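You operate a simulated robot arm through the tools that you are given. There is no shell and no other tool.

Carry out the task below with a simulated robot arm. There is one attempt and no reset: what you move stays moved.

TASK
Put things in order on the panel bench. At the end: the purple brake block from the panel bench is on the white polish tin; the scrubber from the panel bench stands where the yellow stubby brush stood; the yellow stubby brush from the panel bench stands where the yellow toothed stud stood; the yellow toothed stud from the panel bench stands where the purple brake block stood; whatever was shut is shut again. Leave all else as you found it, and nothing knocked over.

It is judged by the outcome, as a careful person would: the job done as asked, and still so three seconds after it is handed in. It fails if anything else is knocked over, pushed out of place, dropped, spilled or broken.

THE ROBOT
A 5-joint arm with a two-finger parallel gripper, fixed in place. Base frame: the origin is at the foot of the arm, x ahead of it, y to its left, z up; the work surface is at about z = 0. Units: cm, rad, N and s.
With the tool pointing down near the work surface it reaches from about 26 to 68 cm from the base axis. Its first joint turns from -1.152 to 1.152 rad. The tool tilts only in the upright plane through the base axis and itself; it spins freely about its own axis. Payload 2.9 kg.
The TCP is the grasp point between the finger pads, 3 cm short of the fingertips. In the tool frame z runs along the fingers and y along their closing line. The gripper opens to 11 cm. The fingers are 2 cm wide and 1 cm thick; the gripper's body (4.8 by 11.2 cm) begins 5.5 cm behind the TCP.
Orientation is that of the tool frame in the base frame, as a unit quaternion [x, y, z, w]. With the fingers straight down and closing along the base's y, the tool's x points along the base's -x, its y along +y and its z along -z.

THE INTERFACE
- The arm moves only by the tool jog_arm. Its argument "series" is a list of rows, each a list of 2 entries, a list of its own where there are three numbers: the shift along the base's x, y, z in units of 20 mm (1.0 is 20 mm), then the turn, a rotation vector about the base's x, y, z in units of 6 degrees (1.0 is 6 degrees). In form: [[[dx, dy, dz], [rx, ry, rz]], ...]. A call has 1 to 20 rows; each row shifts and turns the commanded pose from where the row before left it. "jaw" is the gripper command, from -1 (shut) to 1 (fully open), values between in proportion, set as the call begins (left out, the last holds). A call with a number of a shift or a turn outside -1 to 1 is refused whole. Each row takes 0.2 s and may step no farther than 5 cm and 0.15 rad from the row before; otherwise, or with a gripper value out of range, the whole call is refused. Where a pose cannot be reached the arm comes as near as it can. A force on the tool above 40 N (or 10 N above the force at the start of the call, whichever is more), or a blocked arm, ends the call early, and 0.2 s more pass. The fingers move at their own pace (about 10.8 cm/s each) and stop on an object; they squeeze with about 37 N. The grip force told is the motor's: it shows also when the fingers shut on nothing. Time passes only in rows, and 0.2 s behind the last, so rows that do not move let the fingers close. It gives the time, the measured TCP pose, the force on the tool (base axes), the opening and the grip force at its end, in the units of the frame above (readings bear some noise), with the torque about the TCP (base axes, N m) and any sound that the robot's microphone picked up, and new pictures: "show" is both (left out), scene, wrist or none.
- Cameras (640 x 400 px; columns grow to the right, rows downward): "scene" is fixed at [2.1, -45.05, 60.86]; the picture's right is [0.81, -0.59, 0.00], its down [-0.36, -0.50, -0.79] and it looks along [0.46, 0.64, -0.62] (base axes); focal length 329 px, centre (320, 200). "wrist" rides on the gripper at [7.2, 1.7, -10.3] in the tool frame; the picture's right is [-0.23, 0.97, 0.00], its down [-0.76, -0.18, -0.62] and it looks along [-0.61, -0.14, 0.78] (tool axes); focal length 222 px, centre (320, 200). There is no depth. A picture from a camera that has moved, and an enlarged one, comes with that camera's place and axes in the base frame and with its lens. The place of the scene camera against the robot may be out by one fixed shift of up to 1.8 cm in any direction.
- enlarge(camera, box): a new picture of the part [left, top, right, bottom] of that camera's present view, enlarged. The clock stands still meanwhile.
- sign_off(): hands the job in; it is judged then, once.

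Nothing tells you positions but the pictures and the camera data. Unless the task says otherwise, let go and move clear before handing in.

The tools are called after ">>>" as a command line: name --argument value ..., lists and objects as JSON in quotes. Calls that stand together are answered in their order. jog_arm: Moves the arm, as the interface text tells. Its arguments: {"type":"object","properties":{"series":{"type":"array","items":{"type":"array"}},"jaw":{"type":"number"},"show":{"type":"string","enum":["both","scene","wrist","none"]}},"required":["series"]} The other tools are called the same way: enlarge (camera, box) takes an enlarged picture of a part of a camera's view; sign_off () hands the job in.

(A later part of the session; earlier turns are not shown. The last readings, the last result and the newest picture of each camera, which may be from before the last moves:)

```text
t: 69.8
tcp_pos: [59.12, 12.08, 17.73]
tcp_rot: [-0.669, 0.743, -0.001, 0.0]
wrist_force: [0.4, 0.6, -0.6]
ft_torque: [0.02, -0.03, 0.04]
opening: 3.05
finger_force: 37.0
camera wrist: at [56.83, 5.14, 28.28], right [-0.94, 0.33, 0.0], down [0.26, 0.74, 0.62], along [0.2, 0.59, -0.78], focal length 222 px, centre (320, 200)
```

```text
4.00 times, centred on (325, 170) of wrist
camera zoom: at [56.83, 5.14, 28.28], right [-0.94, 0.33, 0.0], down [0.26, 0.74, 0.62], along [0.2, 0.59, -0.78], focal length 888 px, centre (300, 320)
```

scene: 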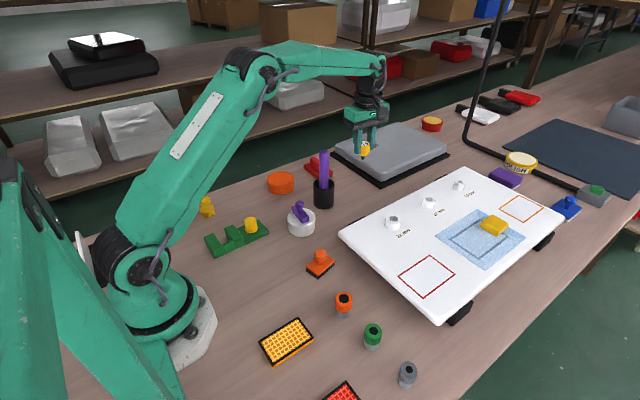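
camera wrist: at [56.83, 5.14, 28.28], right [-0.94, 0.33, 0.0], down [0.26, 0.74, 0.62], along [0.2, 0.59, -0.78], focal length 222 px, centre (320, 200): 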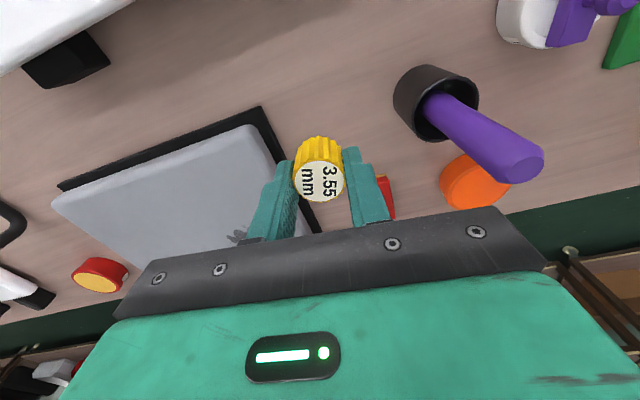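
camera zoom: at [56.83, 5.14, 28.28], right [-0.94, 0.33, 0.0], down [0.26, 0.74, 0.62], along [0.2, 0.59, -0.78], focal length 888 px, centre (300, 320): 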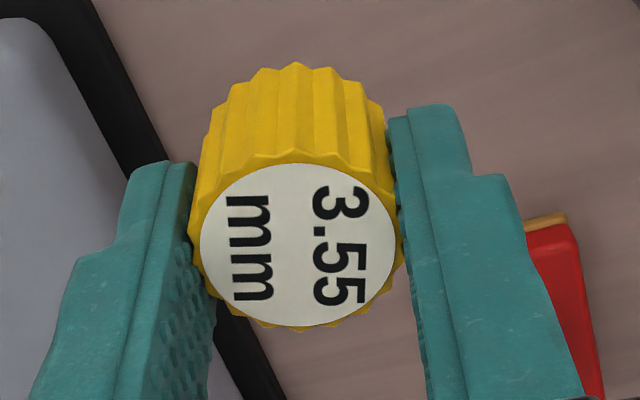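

Now the underside shows clearly: a toothed yellow head on a short ringed black shank, which fits the toothed stud. It hangs vertical, so I'll lower it over the brake block's old place.

>>> jog_arm --series '[[[-0.03, 0, -1], [0, 0, 0]], [[0, 0, -1], [0, 0, 0]], [[0, 0, -1], [0, 0, 0]], [[0, 0, -1], [0, 0, 0]], [[0, 0, -1], [0, 0, 0]], [[0, 0, -0.7], [0, 0, 0]], [[0, 0, 0], [0, 0, 0]]]' --show "both"

```text
t: 71.5
tcp_pos: [59.06, 11.97, 6.33]
tcp_rot: [-0.669, 0.743, 0.0, 0.0]
wrist_force: [0.7, 0.3, 0.2]
ft_torque: [-0.01, 0.01, 0.03]
opening: 3.04
finger_force: 37.5
camera wrist: at [56.74, 4.94, 16.77], right [-0.94, 0.33, 0.0], down [0.26, 0.74, 0.62], along [0.21, 0.59, -0.78], focal length 222 px, centre (320, 200)
```

scene: 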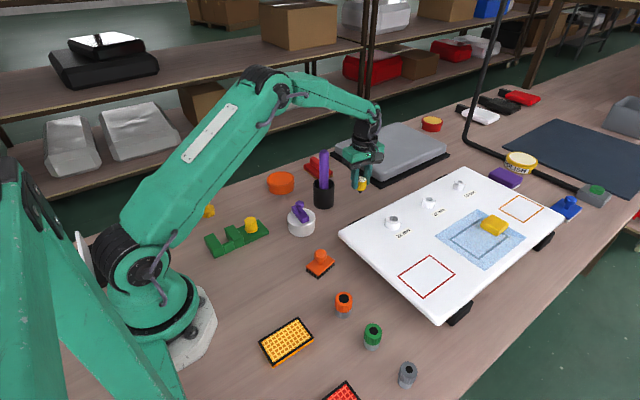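
wrist: 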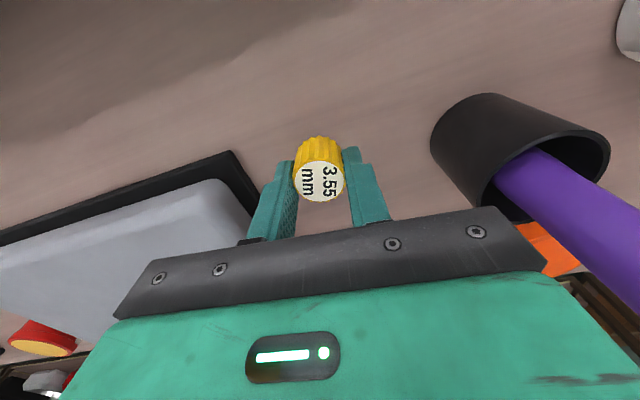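

>>> enlarge --camera "scene" --box '[345, 165, 380, 200]'

```text
11.43 times, centred on (362, 182) of scene
camera zoom: at [2.1, -45.05, 60.86], right [0.81, -0.59, 0.0], down [-0.36, -0.5, -0.79], along [0.46, 0.64, -0.62], focal length 3759 px, centre (-166, 400)
```

zoom: 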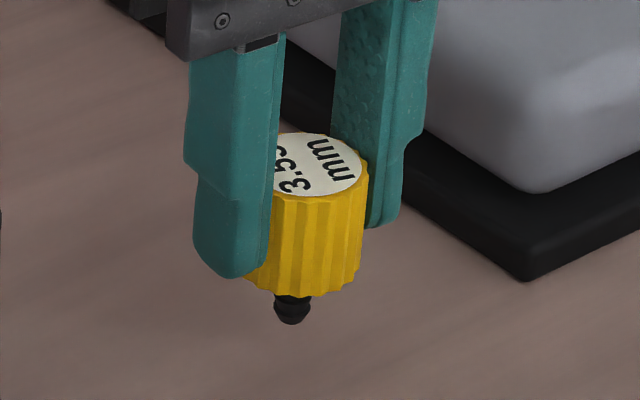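

The underside is a press-stud type shank, which confirms this as the toothed stud. I'll lower it the last centimetre in small steps and watch for contact.

>>> jog_arm --series '[[[0, 0, -0.15], [0, 0, 0]], [[0, 0, -0.15], [0, 0, 0]], [[0, 0, -0.1], [0, 0, 0]], [[0, 0, 0], [0, 0, 0]]]' --show "none"

```text
t: 72.5
tcp_pos: [59.03, 11.91, 5.57]
tcp_rot: [-0.669, 0.743, -0.001, 0.0]
wrist_force: [1.0, 0.0, -0.5]
ft_torque: [0.01, 0.02, 0.0]
opening: 3.06
finger_force: 36.8
```

>>> jog_arm --series '[[[0, 0.05, -0.06], [0, 0, 0]], [[0, 0, -0.05], [0, 0, 0]], [[0, 0, 0], [0, 0, 0]]]' --show "none"

```text
t: 73.2
tcp_pos: [59.07, 12.03, 5.32]
tcp_rot: [-0.669, 0.743, 0.0, 0.0]
wrist_force: [0.3, 0.5, -0.1]
ft_torque: [-0.01, -0.02, -0.01]
opening: 3.05
finger_force: 37.0
```

>>> jog_arm --series '[[[0, 0, -0.04], [0, 0, 0]], [[0, 0, 0], [0, 0, 0]]]' --show "none"

```text
t: 73.8
tcp_pos: [59.07, 12.11, 5.35]
tcp_rot: [-0.668, 0.744, 0.001, 0.0]
wrist_force: [-0.2, -1.4, 2.9]
ft_torque: [-0.01, 0.04, -0.02]
opening: 3.05
finger_force: 37.5
```

It's in light contact, about 3 N. I'll open the jaws in small steps so the stud stays upright.

>>> jog_arm --series '[[[0, 0, 0], [0, 0, 0]], [[0, 0, 0], [0, 0, 0]]]' --jaw -0.43 --show "wrist"

>>> jog_arm --series '[[[0, 0, 0], [0, 0, 0]], [[0, 0, 0], [0, 0, 0]]]' --jaw -0.39 --show "both"

```text
t: 74.5
tcp_pos: [59.07, 12.03, 5.3]
tcp_rot: [-0.669, 0.743, 0.0, 0.0]
wrist_force: [0.1, -0.2, 1.0]
ft_torque: [-0.03, 0.0, 0.01]
opening: 3.2
finger_force: 0.9
camera wrist: at [56.68, 5.1, 15.75], right [-0.94, 0.33, 0.0], down [0.26, 0.74, 0.62], along [0.21, 0.59, -0.78], focal length 222 px, centre (320, 200)
```

wrist: 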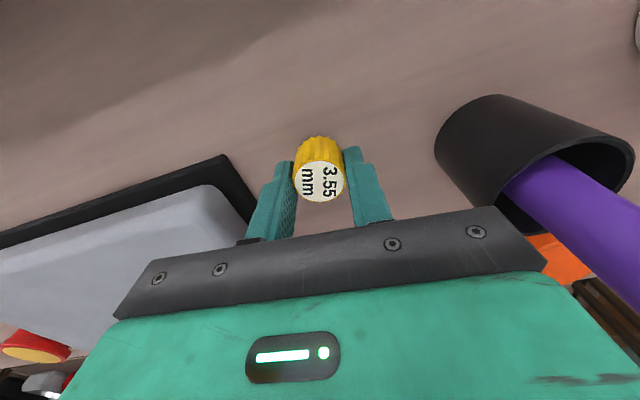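

```text
t: 75.0
tcp_pos: [58.95, 12.1, 5.39]
tcp_rot: [-0.669, 0.743, 0.001, 0.001]
wrist_force: [-0.7, -0.3, -0.5]
ft_torque: [-0.02, 0.0, 0.01]
opening: 3.38
finger_force: 0.1
camera wrist: at [56.67, 5.1, 15.74], right [-0.94, 0.33, 0.0], down [0.26, 0.74, 0.62], along [0.2, 0.59, -0.78], focal length 222 px, centre (320, 200)
```

scene: 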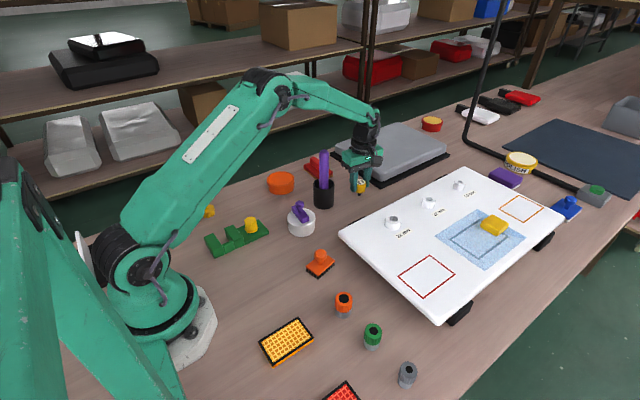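
wrist: 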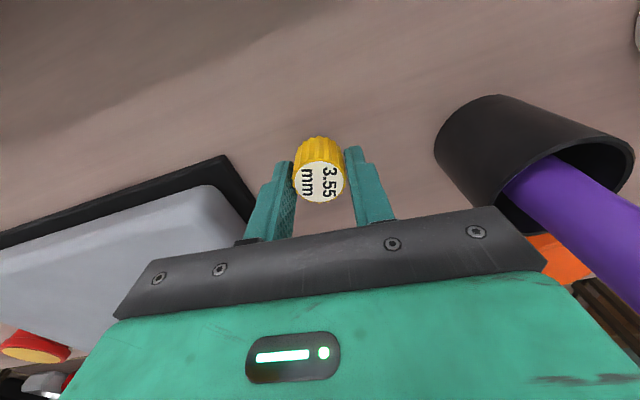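

>>> jog_arm --series '[[[0, 0, 0], [0, 0, 0]], [[0, 0, 0], [0, 0, 0]]]' --jaw -0.3 --show "wrist"

>>> enlarge --camera "wrist" --box '[260, 120, 390, 220]'

```text
t: 75.7
tcp_pos: [59.05, 12.05, 5.38]
tcp_rot: [-0.67, 0.742, 0.001, 0.0]
wrist_force: [-0.3, 0.3, -0.2]
ft_torque: [0.0, -0.02, 0.0]
opening: 3.85
finger_force: 0.0
camera wrist: at [56.68, 5.1, 15.75], right [-0.94, 0.33, 0.0], down [0.26, 0.74, 0.62], along [0.21, 0.59, -0.78], focal length 222 px, centre (320, 200)
```

wrist: 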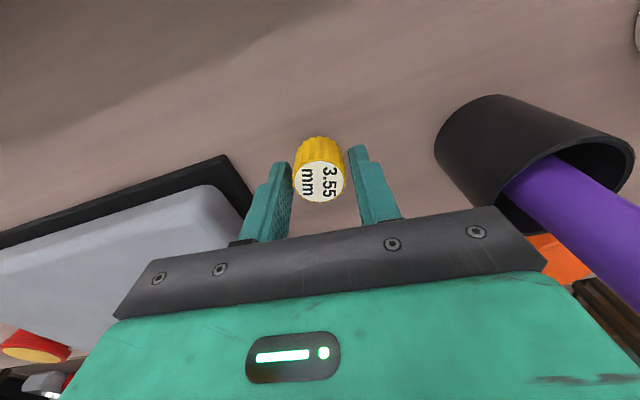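

```text
4.00 times, centred on (325, 170) of wrist
camera zoom: at [56.68, 5.1, 15.75], right [-0.94, 0.33, 0.0], down [0.26, 0.74, 0.62], along [0.21, 0.59, -0.78], focal length 888 px, centre (300, 320)
```

zoom: 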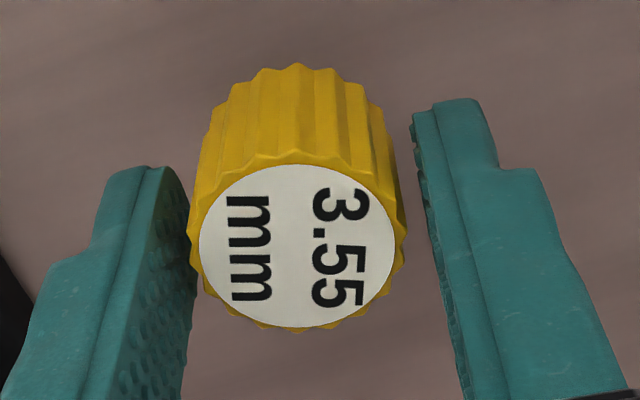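

The stud stands free with gaps on both sides. I'll open a bit more and rise straight up.

>>> jog_arm --series '[[[0, 0, 0], [0, 0, 0]], [[0, 0, 0], [0, 0, 0]], [[0, 0, 0.5], [0, 0, 0]], [[0, 0, 1], [0, 0, 0]], [[0, 0, 1], [0, 0, 0]], [[0, 0, 1], [0, 0, 0]], [[0, 0, 1], [0, 0, 0]], [[0, 0, 1], [0, 0, 0]], [[0, 0, 0.5], [0, 0, 0]]]' --jaw -0.09 --show "both"

>>> enlarge --camera "scene" --box '[335, 165, 385, 205]'

```text
t: 77.7
tcp_pos: [59.07, 12.02, 17.47]
tcp_rot: [-0.669, 0.743, 0.0, 0.0]
wrist_force: [-1.1, -0.1, -1.0]
ft_torque: [-0.05, 0.0, 0.0]
opening: 5.02
finger_force: 0.1
camera wrist: at [56.62, 5.03, 27.96], right [-0.94, 0.33, 0.0], down [0.26, 0.74, 0.62], along [0.21, 0.59, -0.78], focal length 222 px, centre (320, 200)
```

scene: 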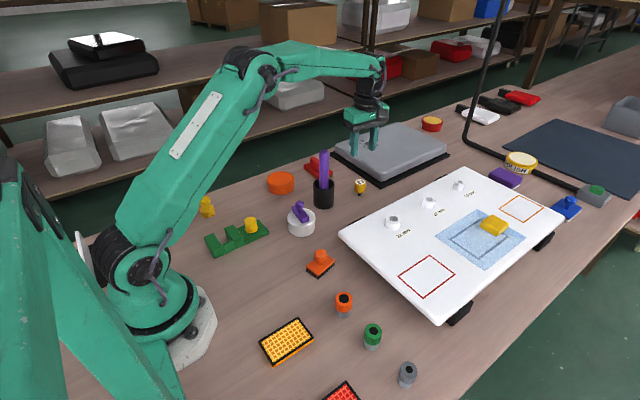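
wrist: 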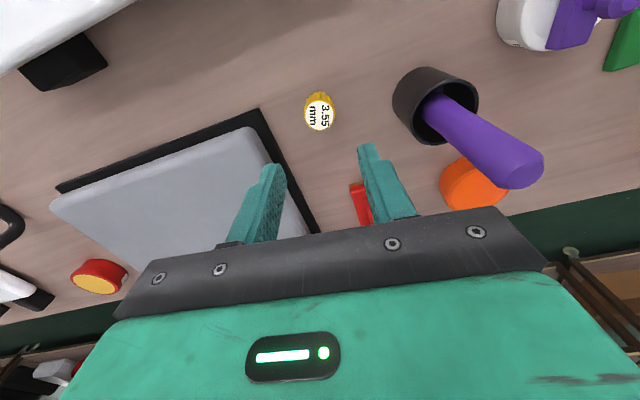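

```text
10.00 times, centred on (360, 185) of scene
camera zoom: at [2.1, -45.05, 60.86], right [0.81, -0.59, 0.0], down [-0.36, -0.5, -0.79], along [0.46, 0.64, -0.62], focal length 3289 px, centre (-80, 350)
```

zoom: 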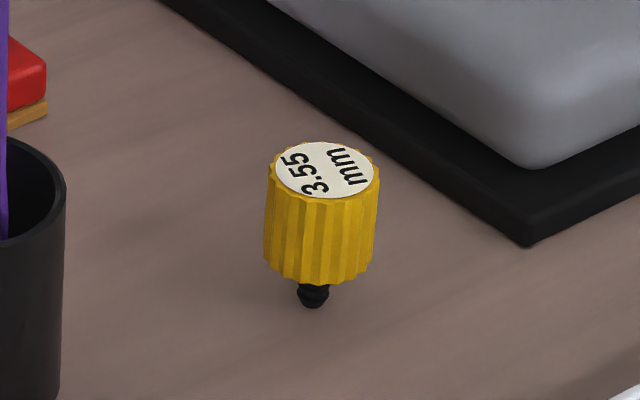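

The stud stands upright on the old spot. Next is the yellow stubby brush near (20,29.5), so I'll route back around the cup while turning the wrist.

>>> jog_arm --series '[[[-0.907, -0.9, 0], [0, 0, 0]], [[-0.907, -0.9, 0], [0, 0, 0]], [[-0.907, -0.9, 0], [0, 0, 0]], [[-0.907, -0.9, 0], [0, 0, 0]], [[-0.907, -0.9, 0], [0, 0, 0]], [[-1, 0.11, 0], [0, 0, -1]], [[-1, 0.11, 0], [0, 0, -1]], [[-1, 0.11, 0], [0, 0, -1]], [[-1, 0.11, 0], [0, 0, -1]], [[-1, 0.11, 0], [0, 0, -1]], [[-1, 0.11, 0], [0, 0, -1]], [[-1, 0.11, 0], [0, 0, -1]], [[-1, 0.11, 0], [0, 0, -1]], [[-1, 0.11, 0], [0, 0, -1]]]' --show "none"

>>> jog_arm --series '[[[-0.49, 1, -0.15], [0, 0, -1]], [[-0.49, 1, -0.15], [0, 0, -1]], [[-0.49, 1, -0.15], [0, 0, -1]], [[-0.49, 1, -0.15], [0, 0, -1]], [[-0.49, 1, -0.15], [0, 0, -1]], [[-0.49, 1, -0.15], [0, 0, 0]], [[-0.49, 1, -0.15], [0, 0, 0]], [[-0.49, 1, -0.15], [0, 0, 0]], [[-0.49, 1, -0.15], [0, 0, 0]], [[-0.49, 1, -0.15], [0, 0, 0]], [[-0.49, 1, -0.15], [0, 0, 0]], [[-0.49, 1, -0.15], [0, 0, 0]], [[0, 0, 0], [0, 0, 0]]]' --show "both"

```text
t: 80.7
tcp_pos: [32.04, 4.96, 17.21]
tcp_rot: [-0.257, 0.966, 0.001, 0.001]
wrist_force: [-0.4, 0.9, 0.5]
ft_torque: [-0.01, -0.01, -0.01]
opening: 5.01
finger_force: 0.0
```

```text
t: 83.5
tcp_pos: [20.18, 28.99, 13.58]
tcp_rot: [0.001, 1.0, 0.0, 0.0]
wrist_force: [-0.2, 0.3, 0.3]
ft_torque: [0.01, -0.04, -0.01]
opening: 5.0
finger_force: 0.0
camera wrist: at [13.06, 30.77, 24.08], right [0.23, 0.97, 0.0], down [0.76, -0.18, 0.62], along [0.61, -0.14, -0.78], focal length 222 px, centre (320, 200)
```

scene: 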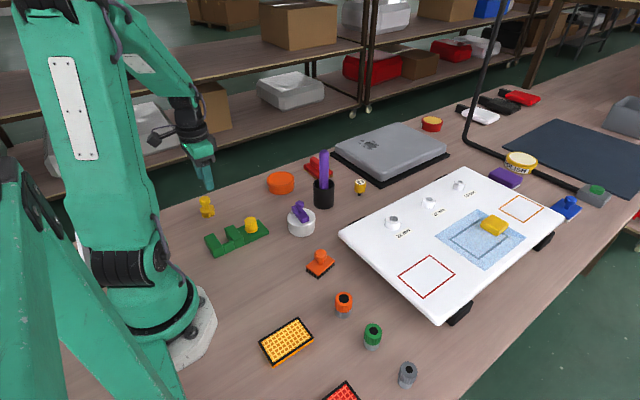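
wrist: 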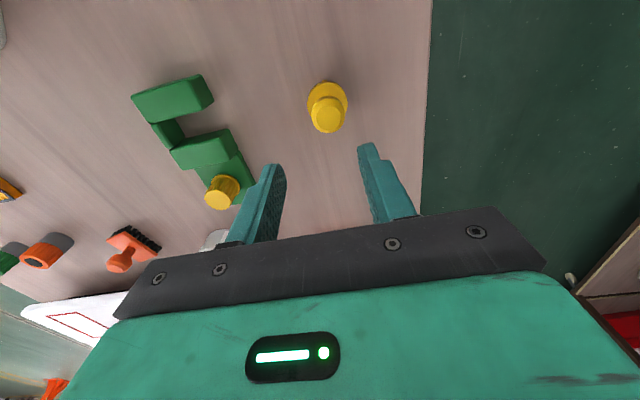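

>>> enlarge --camera "wrist" --box '[290, 70, 370, 140]'

```text
5.71 times, centred on (330, 105) of wrist
camera zoom: at [13.06, 30.77, 24.08], right [0.23, 0.97, 0.0], down [0.76, -0.18, 0.62], along [0.61, -0.14, -0.78], focal length 1269 px, centre (263, 743)
```

zoom: 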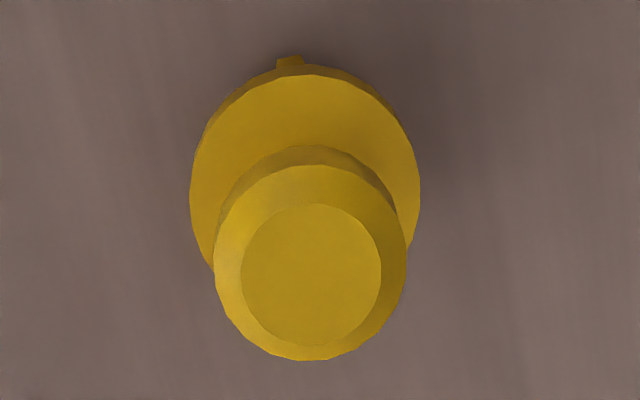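

The brush is centred at about (19.0,30.1), with its knob top near z=6.2 and its disc at about z=1.9. I'll align over it and go down to the knob, with fingertips above the disc.

>>> jog_arm --series '[[[-0.59, 0.55, 0], [0, 0, 0]], [[0, 0, -1], [0, 0, 0]], [[0, 0, -1], [0, 0, 0]], [[0, 0, -0.5], [0, 0, 0]], [[0, 0, 0], [0, 0, 0]]]' --show "wrist"

>>> enlarge --camera "wrist" --box '[250, 90, 400, 220]'

```text
t: 84.7
tcp_pos: [18.86, 30.14, 8.62]
tcp_rot: [0.002, 1.0, -0.001, 0.0]
wrist_force: [0.3, 0.9, -0.4]
ft_torque: [0.01, -0.02, -0.01]
opening: 5.02
finger_force: 0.0
camera wrist: at [11.74, 31.94, 19.18], right [0.23, 0.97, 0.0], down [0.76, -0.18, 0.62], along [0.61, -0.14, -0.78], focal length 222 px, centre (320, 200)
```

wrist: 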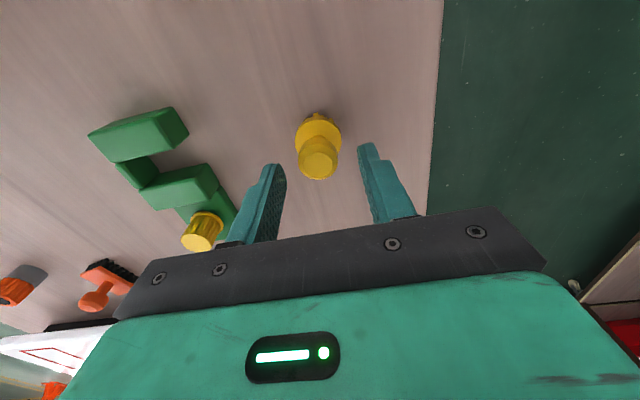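

```text
3.08 times, centred on (325, 155) of wrist
camera zoom: at [11.74, 31.94, 19.18], right [0.23, 0.97, 0.0], down [0.76, -0.18, 0.62], along [0.61, -0.14, -0.78], focal length 684 px, centre (305, 338)
```

zoom: 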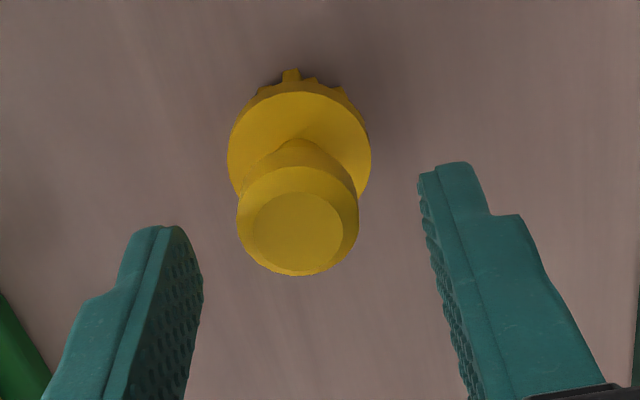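

>>> jog_arm --series '[[[0.05, -0.02, -0.6], [0, 0, 0]], [[0, 0, -0.6], [0, 0, 0]], [[0, 0, -0.4], [0, 0, 0]], [[0, 0, 0], [0, 0, 0]]]' --show "wrist"

>>> jog_arm --series '[[[0, 0, 0], [0, 0, 0]], [[0, 0, 0], [0, 0, 0]], [[0, 0, 0], [0, 0, 0]], [[0, 0, 0], [0, 0, 0]]]' --jaw -1 --show "wrist"

```text
t: 85.7
tcp_pos: [18.81, 29.96, 5.36]
tcp_rot: [0.001, 1.0, -0.001, 0.0]
wrist_force: [-0.3, 0.1, 0.7]
ft_torque: [0.03, 0.0, -0.01]
opening: 4.99
finger_force: 0.1
camera wrist: at [11.85, 31.74, 15.89], right [0.23, 0.97, 0.0], down [0.76, -0.18, 0.62], along [0.61, -0.14, -0.78], focal length 222 px, centre (320, 200)
```

wrist: 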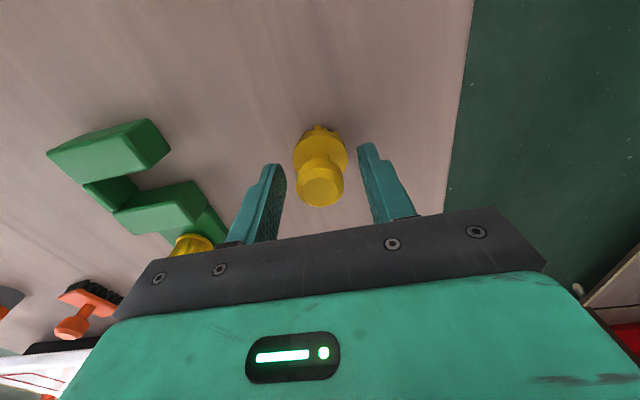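

```text
t: 86.7
tcp_pos: [19.09, 29.98, 5.41]
tcp_rot: [0.001, 1.0, -0.001, 0.0]
wrist_force: [0.0, -0.3, 0.2]
ft_torque: [-0.02, 0.0, 0.02]
opening: 2.6
finger_force: 37.4
camera wrist: at [11.85, 31.74, 15.9], right [0.23, 0.97, 0.0], down [0.76, -0.18, 0.62], along [0.61, -0.14, -0.78], focal length 222 px, centre (320, 200)
```

wrist: 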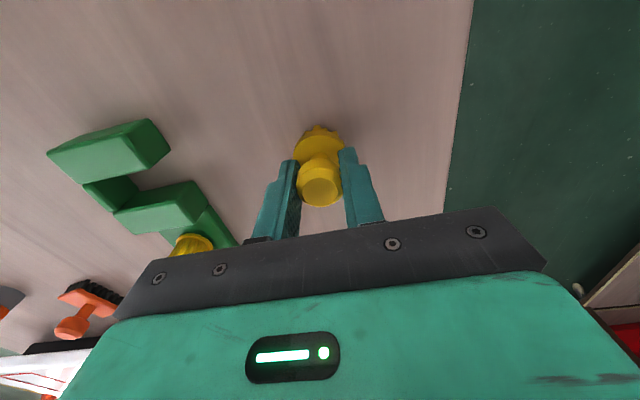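

The brush is gripped, with a 2.6 cm opening and no side load. I'll lift it and carry it over the green block to where the stud stood, (25.1,4.1).

>>> jog_arm --series '[[[0, 0, 0.5], [0, 0, 0]], [[0, 0, 1], [0, 0, 0]], [[0, 0, 1], [0, 0, 0]], [[0, 0, 1], [0, 0, 0]], [[0, 0, 0.8], [0, 0, 0]], [[0.235, -0.995, 0], [0, 0, 0]], [[0.235, -0.995, 0], [0, 0, 0]], [[0.235, -0.995, 0], [0, 0, 0]], [[0.235, -0.995, 0], [0, 0, 0]], [[0.235, -0.995, 0], [0, 0, 0]], [[0.235, -0.995, 0], [0, 0, 0]], [[0.235, -0.995, 0], [0, 0, 0]], [[0.235, -0.995, 0], [0, 0, 0]], [[0.235, -0.995, 0], [0, 0, 0]], [[0.235, -0.995, 0], [0, 0, 0]], [[0.235, -0.995, 0], [0, 0, 0]], [[0.235, -0.995, 0], [0, 0, 0]], [[0.235, -0.995, 0], [0, 0, 0]], [[0, 0, 0], [0, 0, 0]]]' --show "both"

```text
t: 90.7
tcp_pos: [25.26, 3.91, 14.21]
tcp_rot: [0.001, 1.0, 0.0, -0.001]
wrist_force: [0.4, 1.1, -1.3]
ft_torque: [-0.03, -0.02, 0.03]
opening: 2.57
finger_force: 36.8
camera wrist: at [18.08, 5.79, 24.6], right [0.23, 0.97, 0.0], down [0.76, -0.18, 0.62], along [0.61, -0.14, -0.78], focal length 222 px, centre (320, 200)
```

scene: 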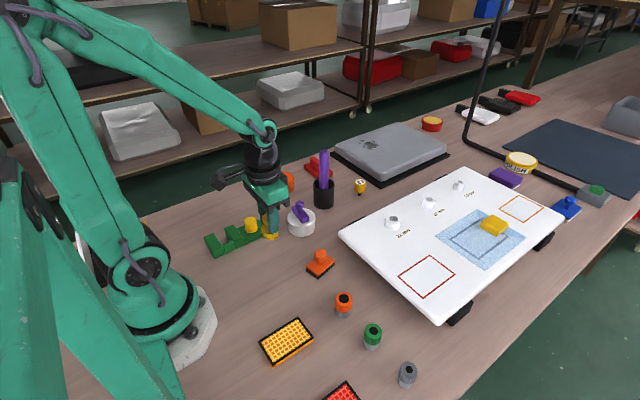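
wrist: 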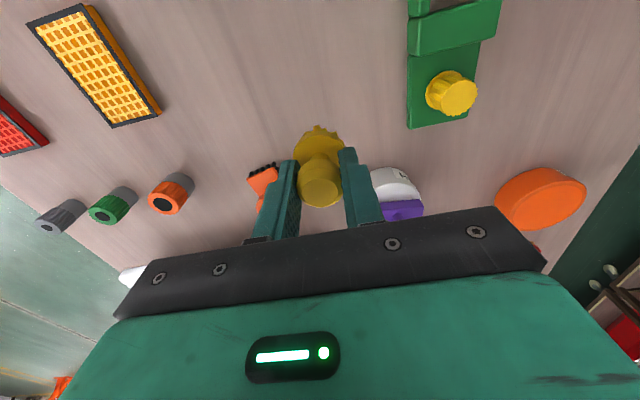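

I'm over the spot. I'll lower to just above the bench and then feel for contact.

>>> jog_arm --series '[[[-0.06, 0.07, -1], [0, 0, 0]], [[0, 0, -1], [0, 0, 0]], [[0, 0, -1], [0, 0, 0]], [[0, 0, -0.9], [0, 0, 0]], [[0, 0, -0.2], [0, 0, 0]], [[0, 0, 0], [0, 0, 0]]]' --show "wrist"

>>> jog_arm --series '[[[0, 0, -0.1], [0, 0, 0]], [[0, 0, -0.05], [0, 0, 0]], [[0, 0, 0], [0, 0, 0]]]' --show "none"

```text
t: 92.0
tcp_pos: [25.24, 4.24, 5.91]
tcp_rot: [0.0, 1.0, 0.0, -0.001]
wrist_force: [0.5, -0.6, -0.3]
ft_torque: [0.03, -0.01, 0.01]
opening: 2.58
finger_force: 37.3
camera wrist: at [18.02, 6.03, 16.33], right [0.23, 0.97, 0.0], down [0.76, -0.18, 0.62], along [0.61, -0.14, -0.78], focal length 222 px, centre (320, 200)
```

wrist: 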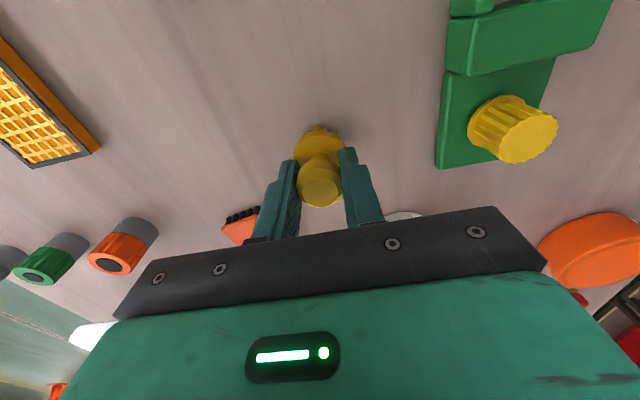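

```text
t: 92.8
tcp_pos: [25.23, 4.34, 5.63]
tcp_rot: [0.0, 1.0, 0.0, -0.001]
wrist_force: [0.2, -0.1, -0.5]
ft_torque: [-0.01, -0.04, 0.01]
opening: 2.57
finger_force: 37.2
```

>>> jog_arm --series '[[[-0.05, -0.08, -0.05], [0, 0, 0]], [[0, 0, -0.04], [0, 0, 0]], [[0, 0, 0], [0, 0, 0]]]' --show "none"

```text
t: 93.7
tcp_pos: [25.12, 4.28, 5.45]
tcp_rot: [0.001, 1.0, 0.001, -0.001]
wrist_force: [-0.9, -0.1, -0.8]
ft_torque: [0.02, 0.04, -0.03]
opening: 2.57
finger_force: 36.9
```

>>> jog_arm --series '[[[0, -0.05, -0.03], [0, 0, 0]], [[0, 0, -0.02], [0, 0, 0]], [[0, 0, 0], [0, 0, 0]]]' --show "none"

```text
t: 94.5
tcp_pos: [25.21, 4.02, 5.33]
tcp_rot: [0.001, 1.0, 0.0, 0.001]
wrist_force: [-5.6, -6.0, 33.6]
ft_torque: [-0.21, 0.21, -0.02]
opening: 2.6
finger_force: 37.0
```

It's in firm contact now. I'll ease up slightly to unload before releasing.

>>> jog_arm --series '[[[0, 0, 0.03], [0, 0, 0]], [[0, 0, 0], [0, 0, 0]]]' --show "none"

```text
t: 95.0
tcp_pos: [25.12, 4.1, 5.4]
tcp_rot: [0.0, 1.0, 0.0, -0.002]
wrist_force: [0.4, -0.2, 1.4]
ft_torque: [0.01, -0.09, 0.0]
opening: 2.6
finger_force: 37.1
```

The load is down to about 1 N. I'll open and check the brush.

>>> jog_arm --series '[[[0, 0, 0], [0, 0, 0]], [[0, 0, 0], [0, 0, 0]]]' --jaw -0.4 --show "none"

>>> jog_arm --series '[[[0, 0, 0], [0, 0, 0]], [[0, 0, 0], [0, 0, 0]]]' --jaw -0.09 --show "both"

```text
t: 95.7
tcp_pos: [25.25, 4.06, 5.49]
tcp_rot: [0.001, 1.0, 0.0, -0.001]
wrist_force: [0.0, -0.4, -0.1]
ft_torque: [-0.02, 0.01, 0.01]
opening: 3.3
finger_force: 0.1
```

```text
t: 96.2
tcp_pos: [25.19, 4.1, 5.38]
tcp_rot: [0.0, 1.0, 0.0, -0.001]
wrist_force: [0.4, 0.6, -0.6]
ft_torque: [-0.01, 0.0, 0.0]
opening: 5.01
finger_force: 0.0
camera wrist: at [18.02, 5.82, 15.91], right [0.23, 0.97, 0.0], down [0.76, -0.18, 0.62], along [0.61, -0.14, -0.78], focal length 222 px, centre (320, 200)
```

scene: 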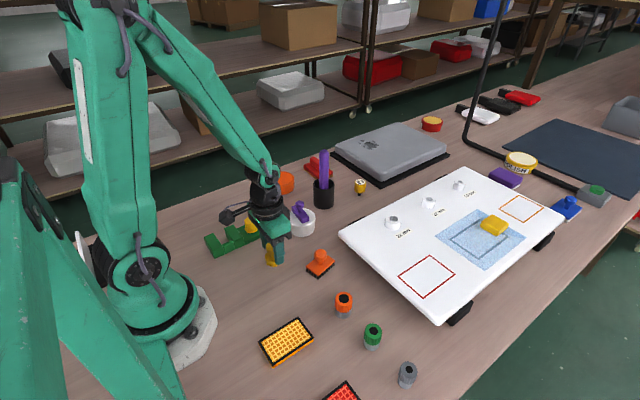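
wrist: 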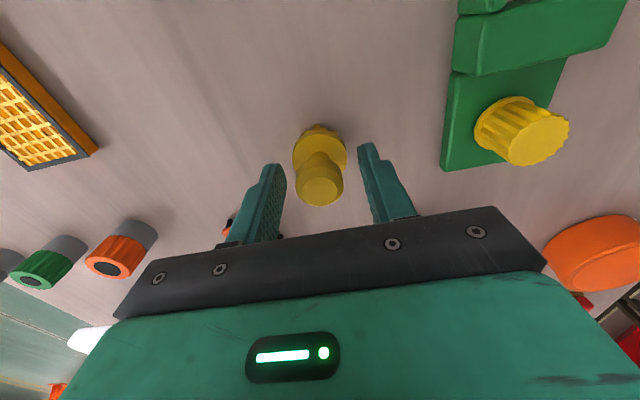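

The brush stands on its own. I'll rise and move above the orange scrubber near (33,-4).

>>> jog_arm --series '[[[0, 0, 1], [0, 0, 0]], [[0, 0, 1], [0, 0, 0]], [[0, 0, 1], [0, 0, 0]], [[0, 0, 1], [0, 0, 0]], [[0, 0, 1], [0, 0, 0]], [[0.78, -0.81, 0], [0, 0, 0]], [[0.78, -0.81, 0], [0, 0, 0]], [[0.78, -0.81, 0], [0, 0, 0]], [[0.78, -0.81, 0], [0, 0, 0]], [[0.78, -0.81, 0], [0, 0, 0]], [[0, 0, 0], [0, 0, 0]]]' --show "both"

>>> enlarge --camera "wrist" --box '[250, 60, 400, 170]'

>>> enlarge --camera "scene" --box '[240, 215, 340, 285]'

```text
t: 98.7
tcp_pos: [32.67, -4.22, 15.33]
tcp_rot: [0.001, 1.0, 0.0, -0.001]
wrist_force: [0.4, -0.2, -0.5]
ft_torque: [0.03, 0.01, -0.01]
opening: 4.97
finger_force: 0.1
camera wrist: at [25.59, -2.38, 25.84], right [0.23, 0.97, 0.0], down [0.76, -0.18, 0.62], along [0.61, -0.14, -0.78], focal length 222 px, centre (320, 200)
```

scene: 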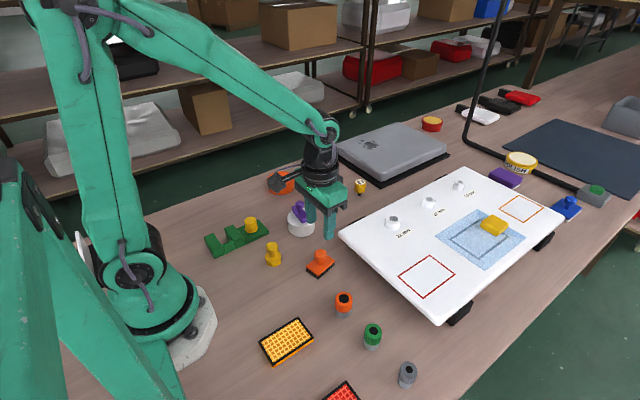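
wrist: 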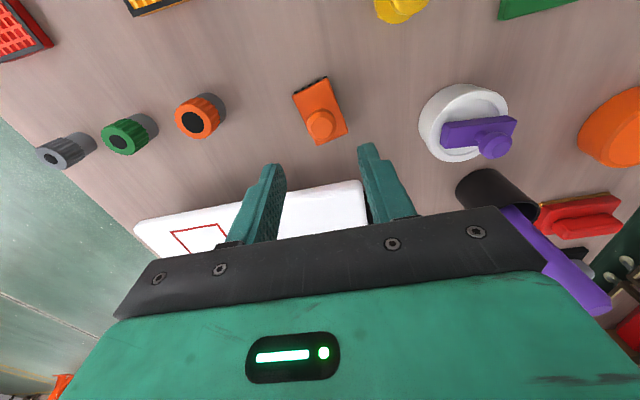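

```text
3.64 times, centred on (325, 115) of wrist
camera zoom: at [25.59, -2.38, 25.84], right [0.23, 0.97, 0.0], down [0.76, -0.18, 0.62], along [0.61, -0.14, -0.78], focal length 808 px, centre (302, 509)
```

zoom: 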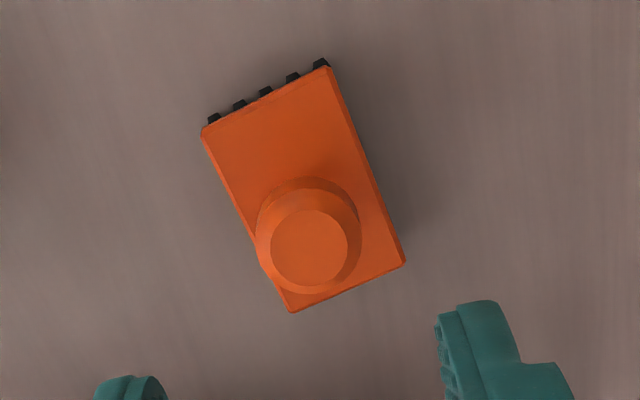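

```text
5.71 times, centred on (290, 250) of scene
camera zoom: at [2.1, -45.05, 60.86], right [0.81, -0.59, 0.0], down [-0.36, -0.5, -0.79], along [0.46, 0.64, -0.62], focal length 1879 px, centre (491, -86)
```

zoom: 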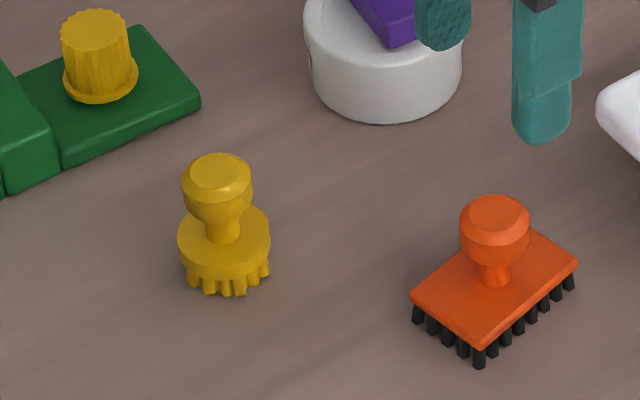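

The brush stands upright in the stud's old place. The scrubber is centred at about (33.2,-4.0), with its long axis about 11° off x and its knob top near z=5.3. I'll align and descend to the knob.

>>> jog_arm --series '[[[0.25, 0.13, 0], [0, 0, 1]], [[0, 0, -1], [0, 0, 1]], [[0, 0, -1], [0, 0, 0]], [[0, 0, -1], [0, 0, 0]], [[0, 0, -0.5], [0, 0, 0]], [[0, 0, 0], [0, 0, 0]]]' --show "wrist"

>>> enlarge --camera "wrist" --box '[250, 90, 400, 220]'

```text
t: 100.0
tcp_pos: [33.26, -3.56, 8.42]
tcp_rot: [-0.104, 0.995, 0.0, -0.001]
wrist_force: [0.3, -0.3, -0.1]
ft_torque: [0.0, 0.0, 0.02]
opening: 4.99
finger_force: 0.0
camera wrist: at [25.93, -3.46, 18.87], right [0.02, 1.0, 0.0], down [0.78, -0.02, 0.62], along [0.62, -0.01, -0.78], focal length 222 px, centre (320, 200)
```

wrist: 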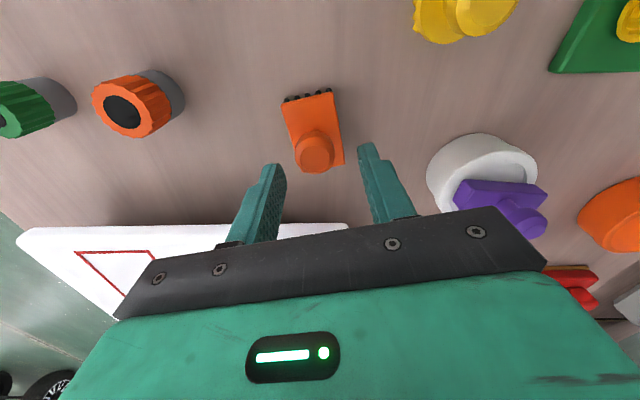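

```text
3.08 times, centred on (325, 155) of wrist
camera zoom: at [25.93, -3.46, 18.87], right [0.02, 1.0, 0.0], down [0.78, -0.02, 0.62], along [0.62, -0.01, -0.78], focal length 684 px, centre (305, 338)
```

zoom: 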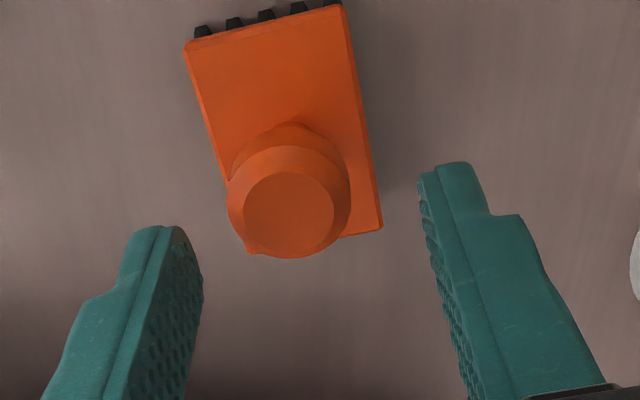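

>>> jog_arm --series '[[[-0.02, -0.2, 0], [0, 0, 0]], [[0, 0, -0.6], [0, 0, 0]], [[0, 0, -0.6], [0, 0, 0]], [[0, 0, -0.35], [0, 0, 0]], [[0, 0, 0], [0, 0, 0]]]' --show "wrist"

>>> enlarge --camera "scene" --box '[285, 220, 365, 290]'

```text
t: 101.2
tcp_pos: [33.27, -4.33, 5.49]
tcp_rot: [-0.103, 0.995, 0.0, -0.001]
wrist_force: [0.2, -0.9, 0.5]
ft_torque: [-0.01, -0.02, 0.01]
opening: 5.02
finger_force: 0.0
camera wrist: at [25.88, -4.07, 15.88], right [0.02, 1.0, 0.0], down [0.78, -0.02, 0.62], along [0.62, -0.01, -0.78], focal length 222 px, centre (320, 200)
```

wrist: 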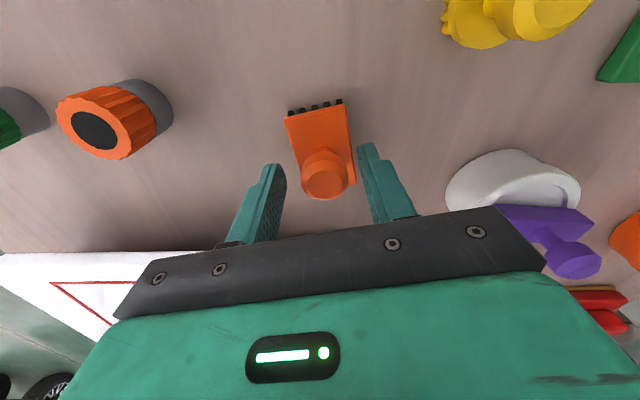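

```text
5.71 times, centred on (325, 255) of scene
camera zoom: at [2.1, -45.05, 60.86], right [0.81, -0.59, 0.0], down [-0.36, -0.5, -0.79], along [0.46, 0.64, -0.62], focal length 1879 px, centre (291, -114)
```

zoom: 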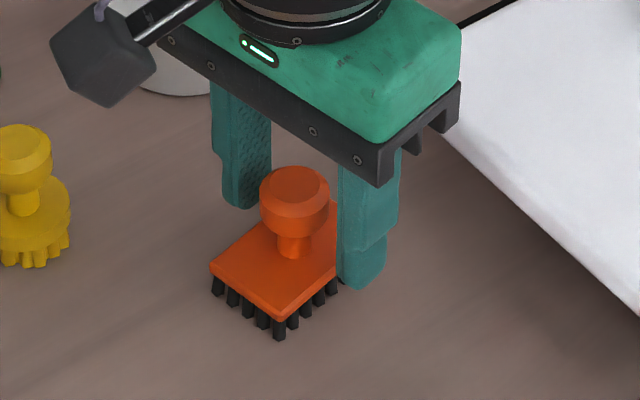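

>>> jog_arm --series '[[[-0.05, 0.14, -0.05], [0, 0, 0]], [[0, 0, 0], [0, 0, 0]]]' --show "wrist"

```text
t: 101.8
tcp_pos: [33.2, -3.83, 5.41]
tcp_rot: [-0.104, 0.995, 0.0, -0.001]
wrist_force: [0.0, -0.2, 0.7]
ft_torque: [0.02, 0.0, 0.0]
opening: 5.03
finger_force: 0.2
camera wrist: at [25.84, -3.74, 15.83], right [0.02, 1.0, 0.0], down [0.78, -0.02, 0.62], along [0.62, -0.01, -0.78], focal length 222 px, centre (320, 200)
```

wrist: 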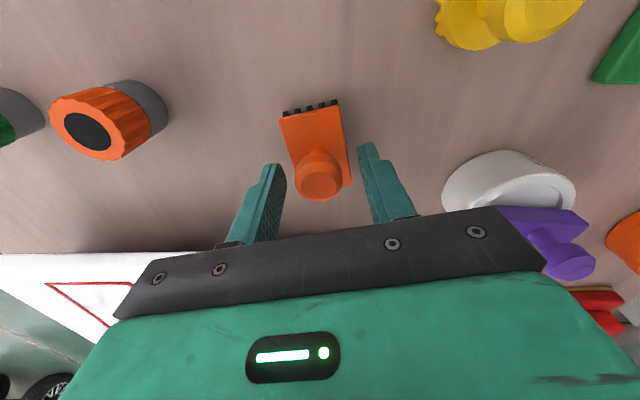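

The knob is centred between the fingers. Closing now.

>>> jog_arm --series '[[[0, 0, 0], [0, 0, 0]], [[0, 0, 0], [0, 0, 0]], [[0, 0, 0], [0, 0, 0]], [[0, 0, 0], [0, 0, 0]]]' --jaw -1 --show "wrist"

```text
t: 102.8
tcp_pos: [33.27, -3.94, 5.42]
tcp_rot: [-0.105, 0.994, 0.0, 0.0]
wrist_force: [-0.9, 0.2, 0.2]
ft_torque: [-0.01, 0.0, -0.02]
opening: 2.6
finger_force: 36.7
camera wrist: at [25.85, -3.75, 15.84], right [0.02, 1.0, 0.0], down [0.78, -0.02, 0.62], along [0.62, -0.01, -0.78], focal length 222 px, centre (320, 200)
```

wrist: 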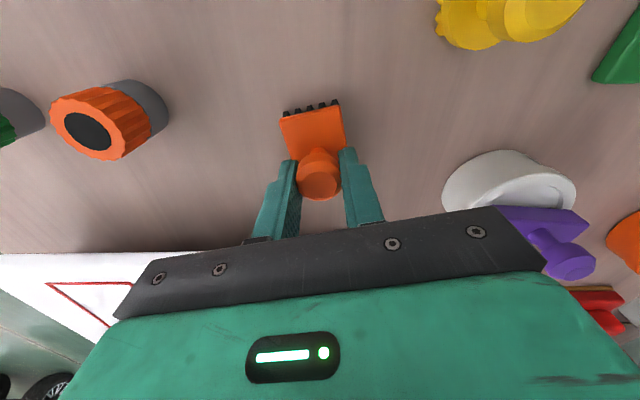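

The scrubber is gripped. I'll lift well clear and carry it to where the brush stood, (19.0,30.1).

>>> jog_arm --series '[[[0, 0, 0.5], [0, 0, 0]], [[0, 0, 1], [0, 0, 0]], [[0, 0, 1], [0, 0, 0]], [[0, 0, 1], [0, 0, 0]], [[0, 0, 1], [0, 0, 0]], [[0, 0, 1], [0, 0, 0]], [[0, 0, 0.3], [0, 0, 0]], [[-0.396, 0.947, 0], [0, 0, 0]], [[-0.396, 0.947, 0], [0, 0, 0]], [[-0.396, 0.947, 0], [0, 0, 0]], [[-0.396, 0.947, 0], [0, 0, 0]], [[-0.396, 0.947, 0], [0, 0, 0]], [[-0.396, 0.947, 0], [0, 0, 0]], [[-0.396, 0.947, 0], [0, 0, 0]], [[-0.396, 0.947, 0], [0, 0, 0]], [[-0.396, 0.947, 0], [0, 0, 0]], [[-0.396, 0.947, 0], [0, 0, 0]]]' --show "scene"

>>> jog_arm --series '[[[-0.396, 0.947, 0], [0, 0, 0]], [[-0.396, 0.947, 0], [0, 0, 0]], [[-0.396, 0.947, 0], [0, 0, 0]], [[-0.396, 0.947, 0], [0, 0, 0]], [[-0.396, 0.947, 0], [0, 0, 0]], [[-0.396, 0.947, 0], [0, 0, 0]], [[-0.396, 0.947, 0], [0, 0, 0]], [[-0.396, 0.947, 0], [0, 0, 0]], [[0, 0, 0], [0, 0, 0]]]' --show "both"

```text
t: 106.5
tcp_pos: [25.07, 15.05, 17.04]
tcp_rot: [-0.104, 0.995, 0.0, 0.0]
wrist_force: [0.4, -0.1, -0.6]
ft_torque: [-0.04, -0.01, 0.02]
opening: 2.55
finger_force: 37.2
```

scene: 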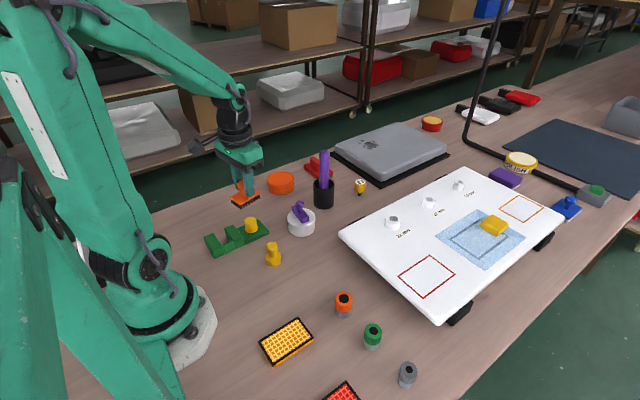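

```text
t: 108.5
tcp_pos: [18.68, 29.95, 16.97]
tcp_rot: [-0.104, 0.995, -0.001, -0.001]
wrist_force: [-0.4, 0.7, -0.2]
ft_torque: [0.02, -0.02, 0.01]
opening: 2.57
finger_force: 37.0
camera wrist: at [11.4, 30.18, 27.48], right [0.02, 1.0, 0.0], down [0.78, -0.02, 0.62], along [0.62, -0.01, -0.78], focal length 222 px, centre (320, 200)
```

scene: 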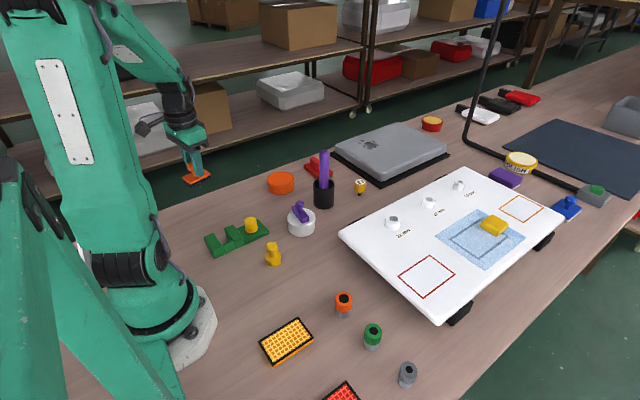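
wrist: 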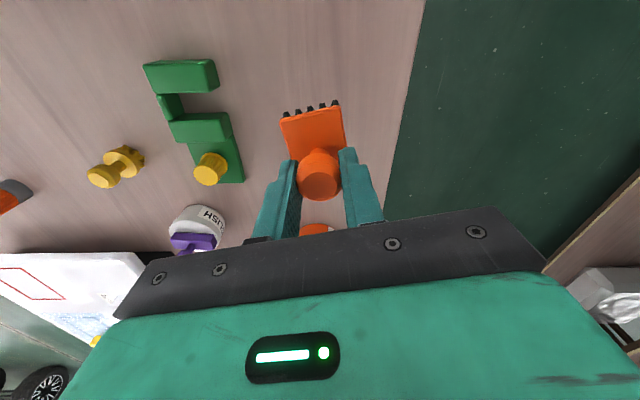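

It's over the brush's old spot. I'll lower in stages.

>>> jog_arm --series '[[[0.07, 0.04, -1], [0, 0, 0]], [[0, 0, -1], [0, 0, 0]], [[0, 0, -1], [0, 0, 0]], [[0, 0, -1], [0, 0, 0]], [[0, 0, -1], [0, 0, 0]], [[0, 0, -0.4], [0, 0, 0]], [[0, 0, 0], [0, 0, 0]]]' --show "wrist"

>>> jog_arm --series '[[[0, 0, -0.1], [0, 0, 0]], [[0, 0, -0.1], [0, 0, 0]], [[0, 0, 0], [0, 0, 0]]]' --show "none"

```text
t: 110.0
tcp_pos: [19.12, 30.19, 5.96]
tcp_rot: [-0.104, 0.995, -0.002, -0.001]
wrist_force: [-0.3, -0.2, -0.2]
ft_torque: [0.02, 0.0, 0.01]
opening: 2.56
finger_force: 36.8
camera wrist: at [11.69, 30.37, 16.57], right [0.02, 1.0, 0.0], down [0.78, -0.02, 0.62], along [0.62, -0.01, -0.78], focal length 222 px, centre (320, 200)
```

wrist: 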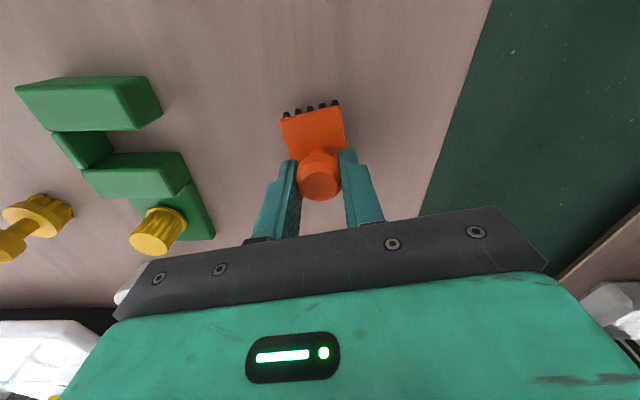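

```text
t: 110.8
tcp_pos: [19.05, 30.24, 5.56]
tcp_rot: [-0.104, 0.995, -0.001, -0.001]
wrist_force: [0.1, 0.1, 0.4]
ft_torque: [0.02, -0.01, -0.04]
opening: 2.57
finger_force: 36.7
```

>>> jog_arm --series '[[[0, 0, -0.03], [0, 0, 0]], [[0, 0, -0.02], [0, 0, 0]], [[0, 0, 0], [0, 0, 0]]]' --show "none"

```text
t: 111.7
tcp_pos: [18.98, 30.28, 5.53]
tcp_rot: [-0.105, 0.995, -0.001, -0.001]
wrist_force: [-0.2, -0.9, -0.7]
ft_torque: [0.0, -0.01, 0.0]
opening: 2.61
finger_force: 37.4
```

>>> jog_arm --series '[[[0, -0.03, -0.03], [0, 0, 0]], [[0, 0, 0], [0, 0, 0]]]' --show "none"

```text
t: 112.2
tcp_pos: [19.09, 30.13, 5.43]
tcp_rot: [-0.103, 0.995, -0.002, -0.001]
wrist_force: [0.1, 0.2, -1.1]
ft_torque: [0.02, 0.0, 0.0]
opening: 2.59
finger_force: 36.8
```

>>> jog_arm --series '[[[0, 0, -0.025], [0, 0, 0]], [[0, 0, 0], [0, 0, 0]]]' --show "none"

```text
t: 112.8
tcp_pos: [18.95, 30.19, 5.36]
tcp_rot: [-0.105, 0.994, -0.001, 0.0]
wrist_force: [-0.4, 0.1, 0.1]
ft_torque: [0.01, 0.0, 0.02]
opening: 2.61
finger_force: 37.1
```

>>> jog_arm --series '[[[0, 0, -0.02], [0, 0, 0]], [[0, 0, 0], [0, 0, 0]]]' --show "none"

```text
t: 113.5
tcp_pos: [19.14, 30.19, 5.34]
tcp_rot: [-0.105, 0.994, 0.0, 0.0]
wrist_force: [-4.4, 0.4, 9.7]
ft_torque: [0.05, 0.23, 0.01]
opening: 2.62
finger_force: 36.8
```

It's in contact, about 10 N. I'll release and check.

>>> jog_arm --series '[[[0, 0, 0.01], [0, 0, 0]], [[0, 0, 0], [0, 0, 0]]]' --jaw -0.4 --show "none"

>>> jog_arm --series '[[[0, 0, 0], [0, 0, 0]], [[0, 0, 0], [0, 0, 0]]]' --jaw -0.09 --show "both"

```text
t: 114.0
tcp_pos: [19.12, 30.23, 5.35]
tcp_rot: [-0.104, 0.995, -0.001, -0.001]
wrist_force: [0.2, -0.4, -0.6]
ft_torque: [-0.04, 0.03, -0.01]
opening: 3.3
finger_force: 0.0
```

```text
t: 114.7
tcp_pos: [19.13, 30.33, 5.41]
tcp_rot: [-0.104, 0.995, -0.001, -0.001]
wrist_force: [0.6, 0.3, 0.0]
ft_torque: [0.0, 0.0, -0.01]
opening: 5.0
finger_force: 0.0
camera wrist: at [11.72, 30.41, 15.83], right [0.02, 1.0, 0.0], down [0.78, -0.02, 0.62], along [0.62, -0.01, -0.78], focal length 222 px, centre (320, 200)
```

scene: 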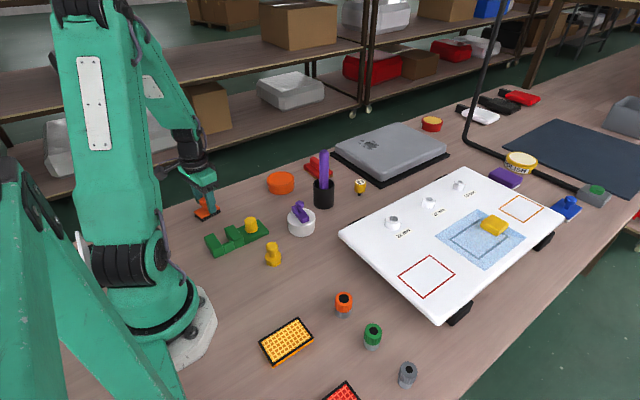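
wrist: 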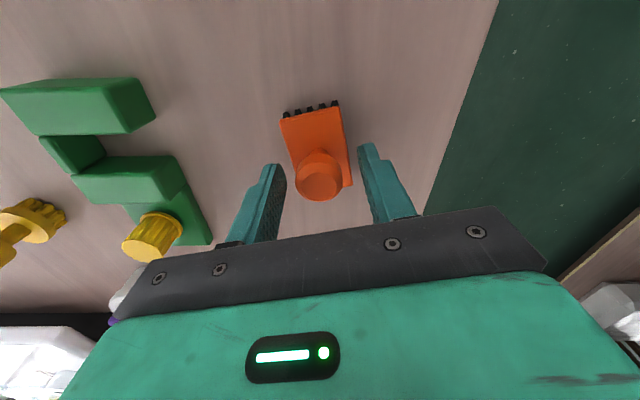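

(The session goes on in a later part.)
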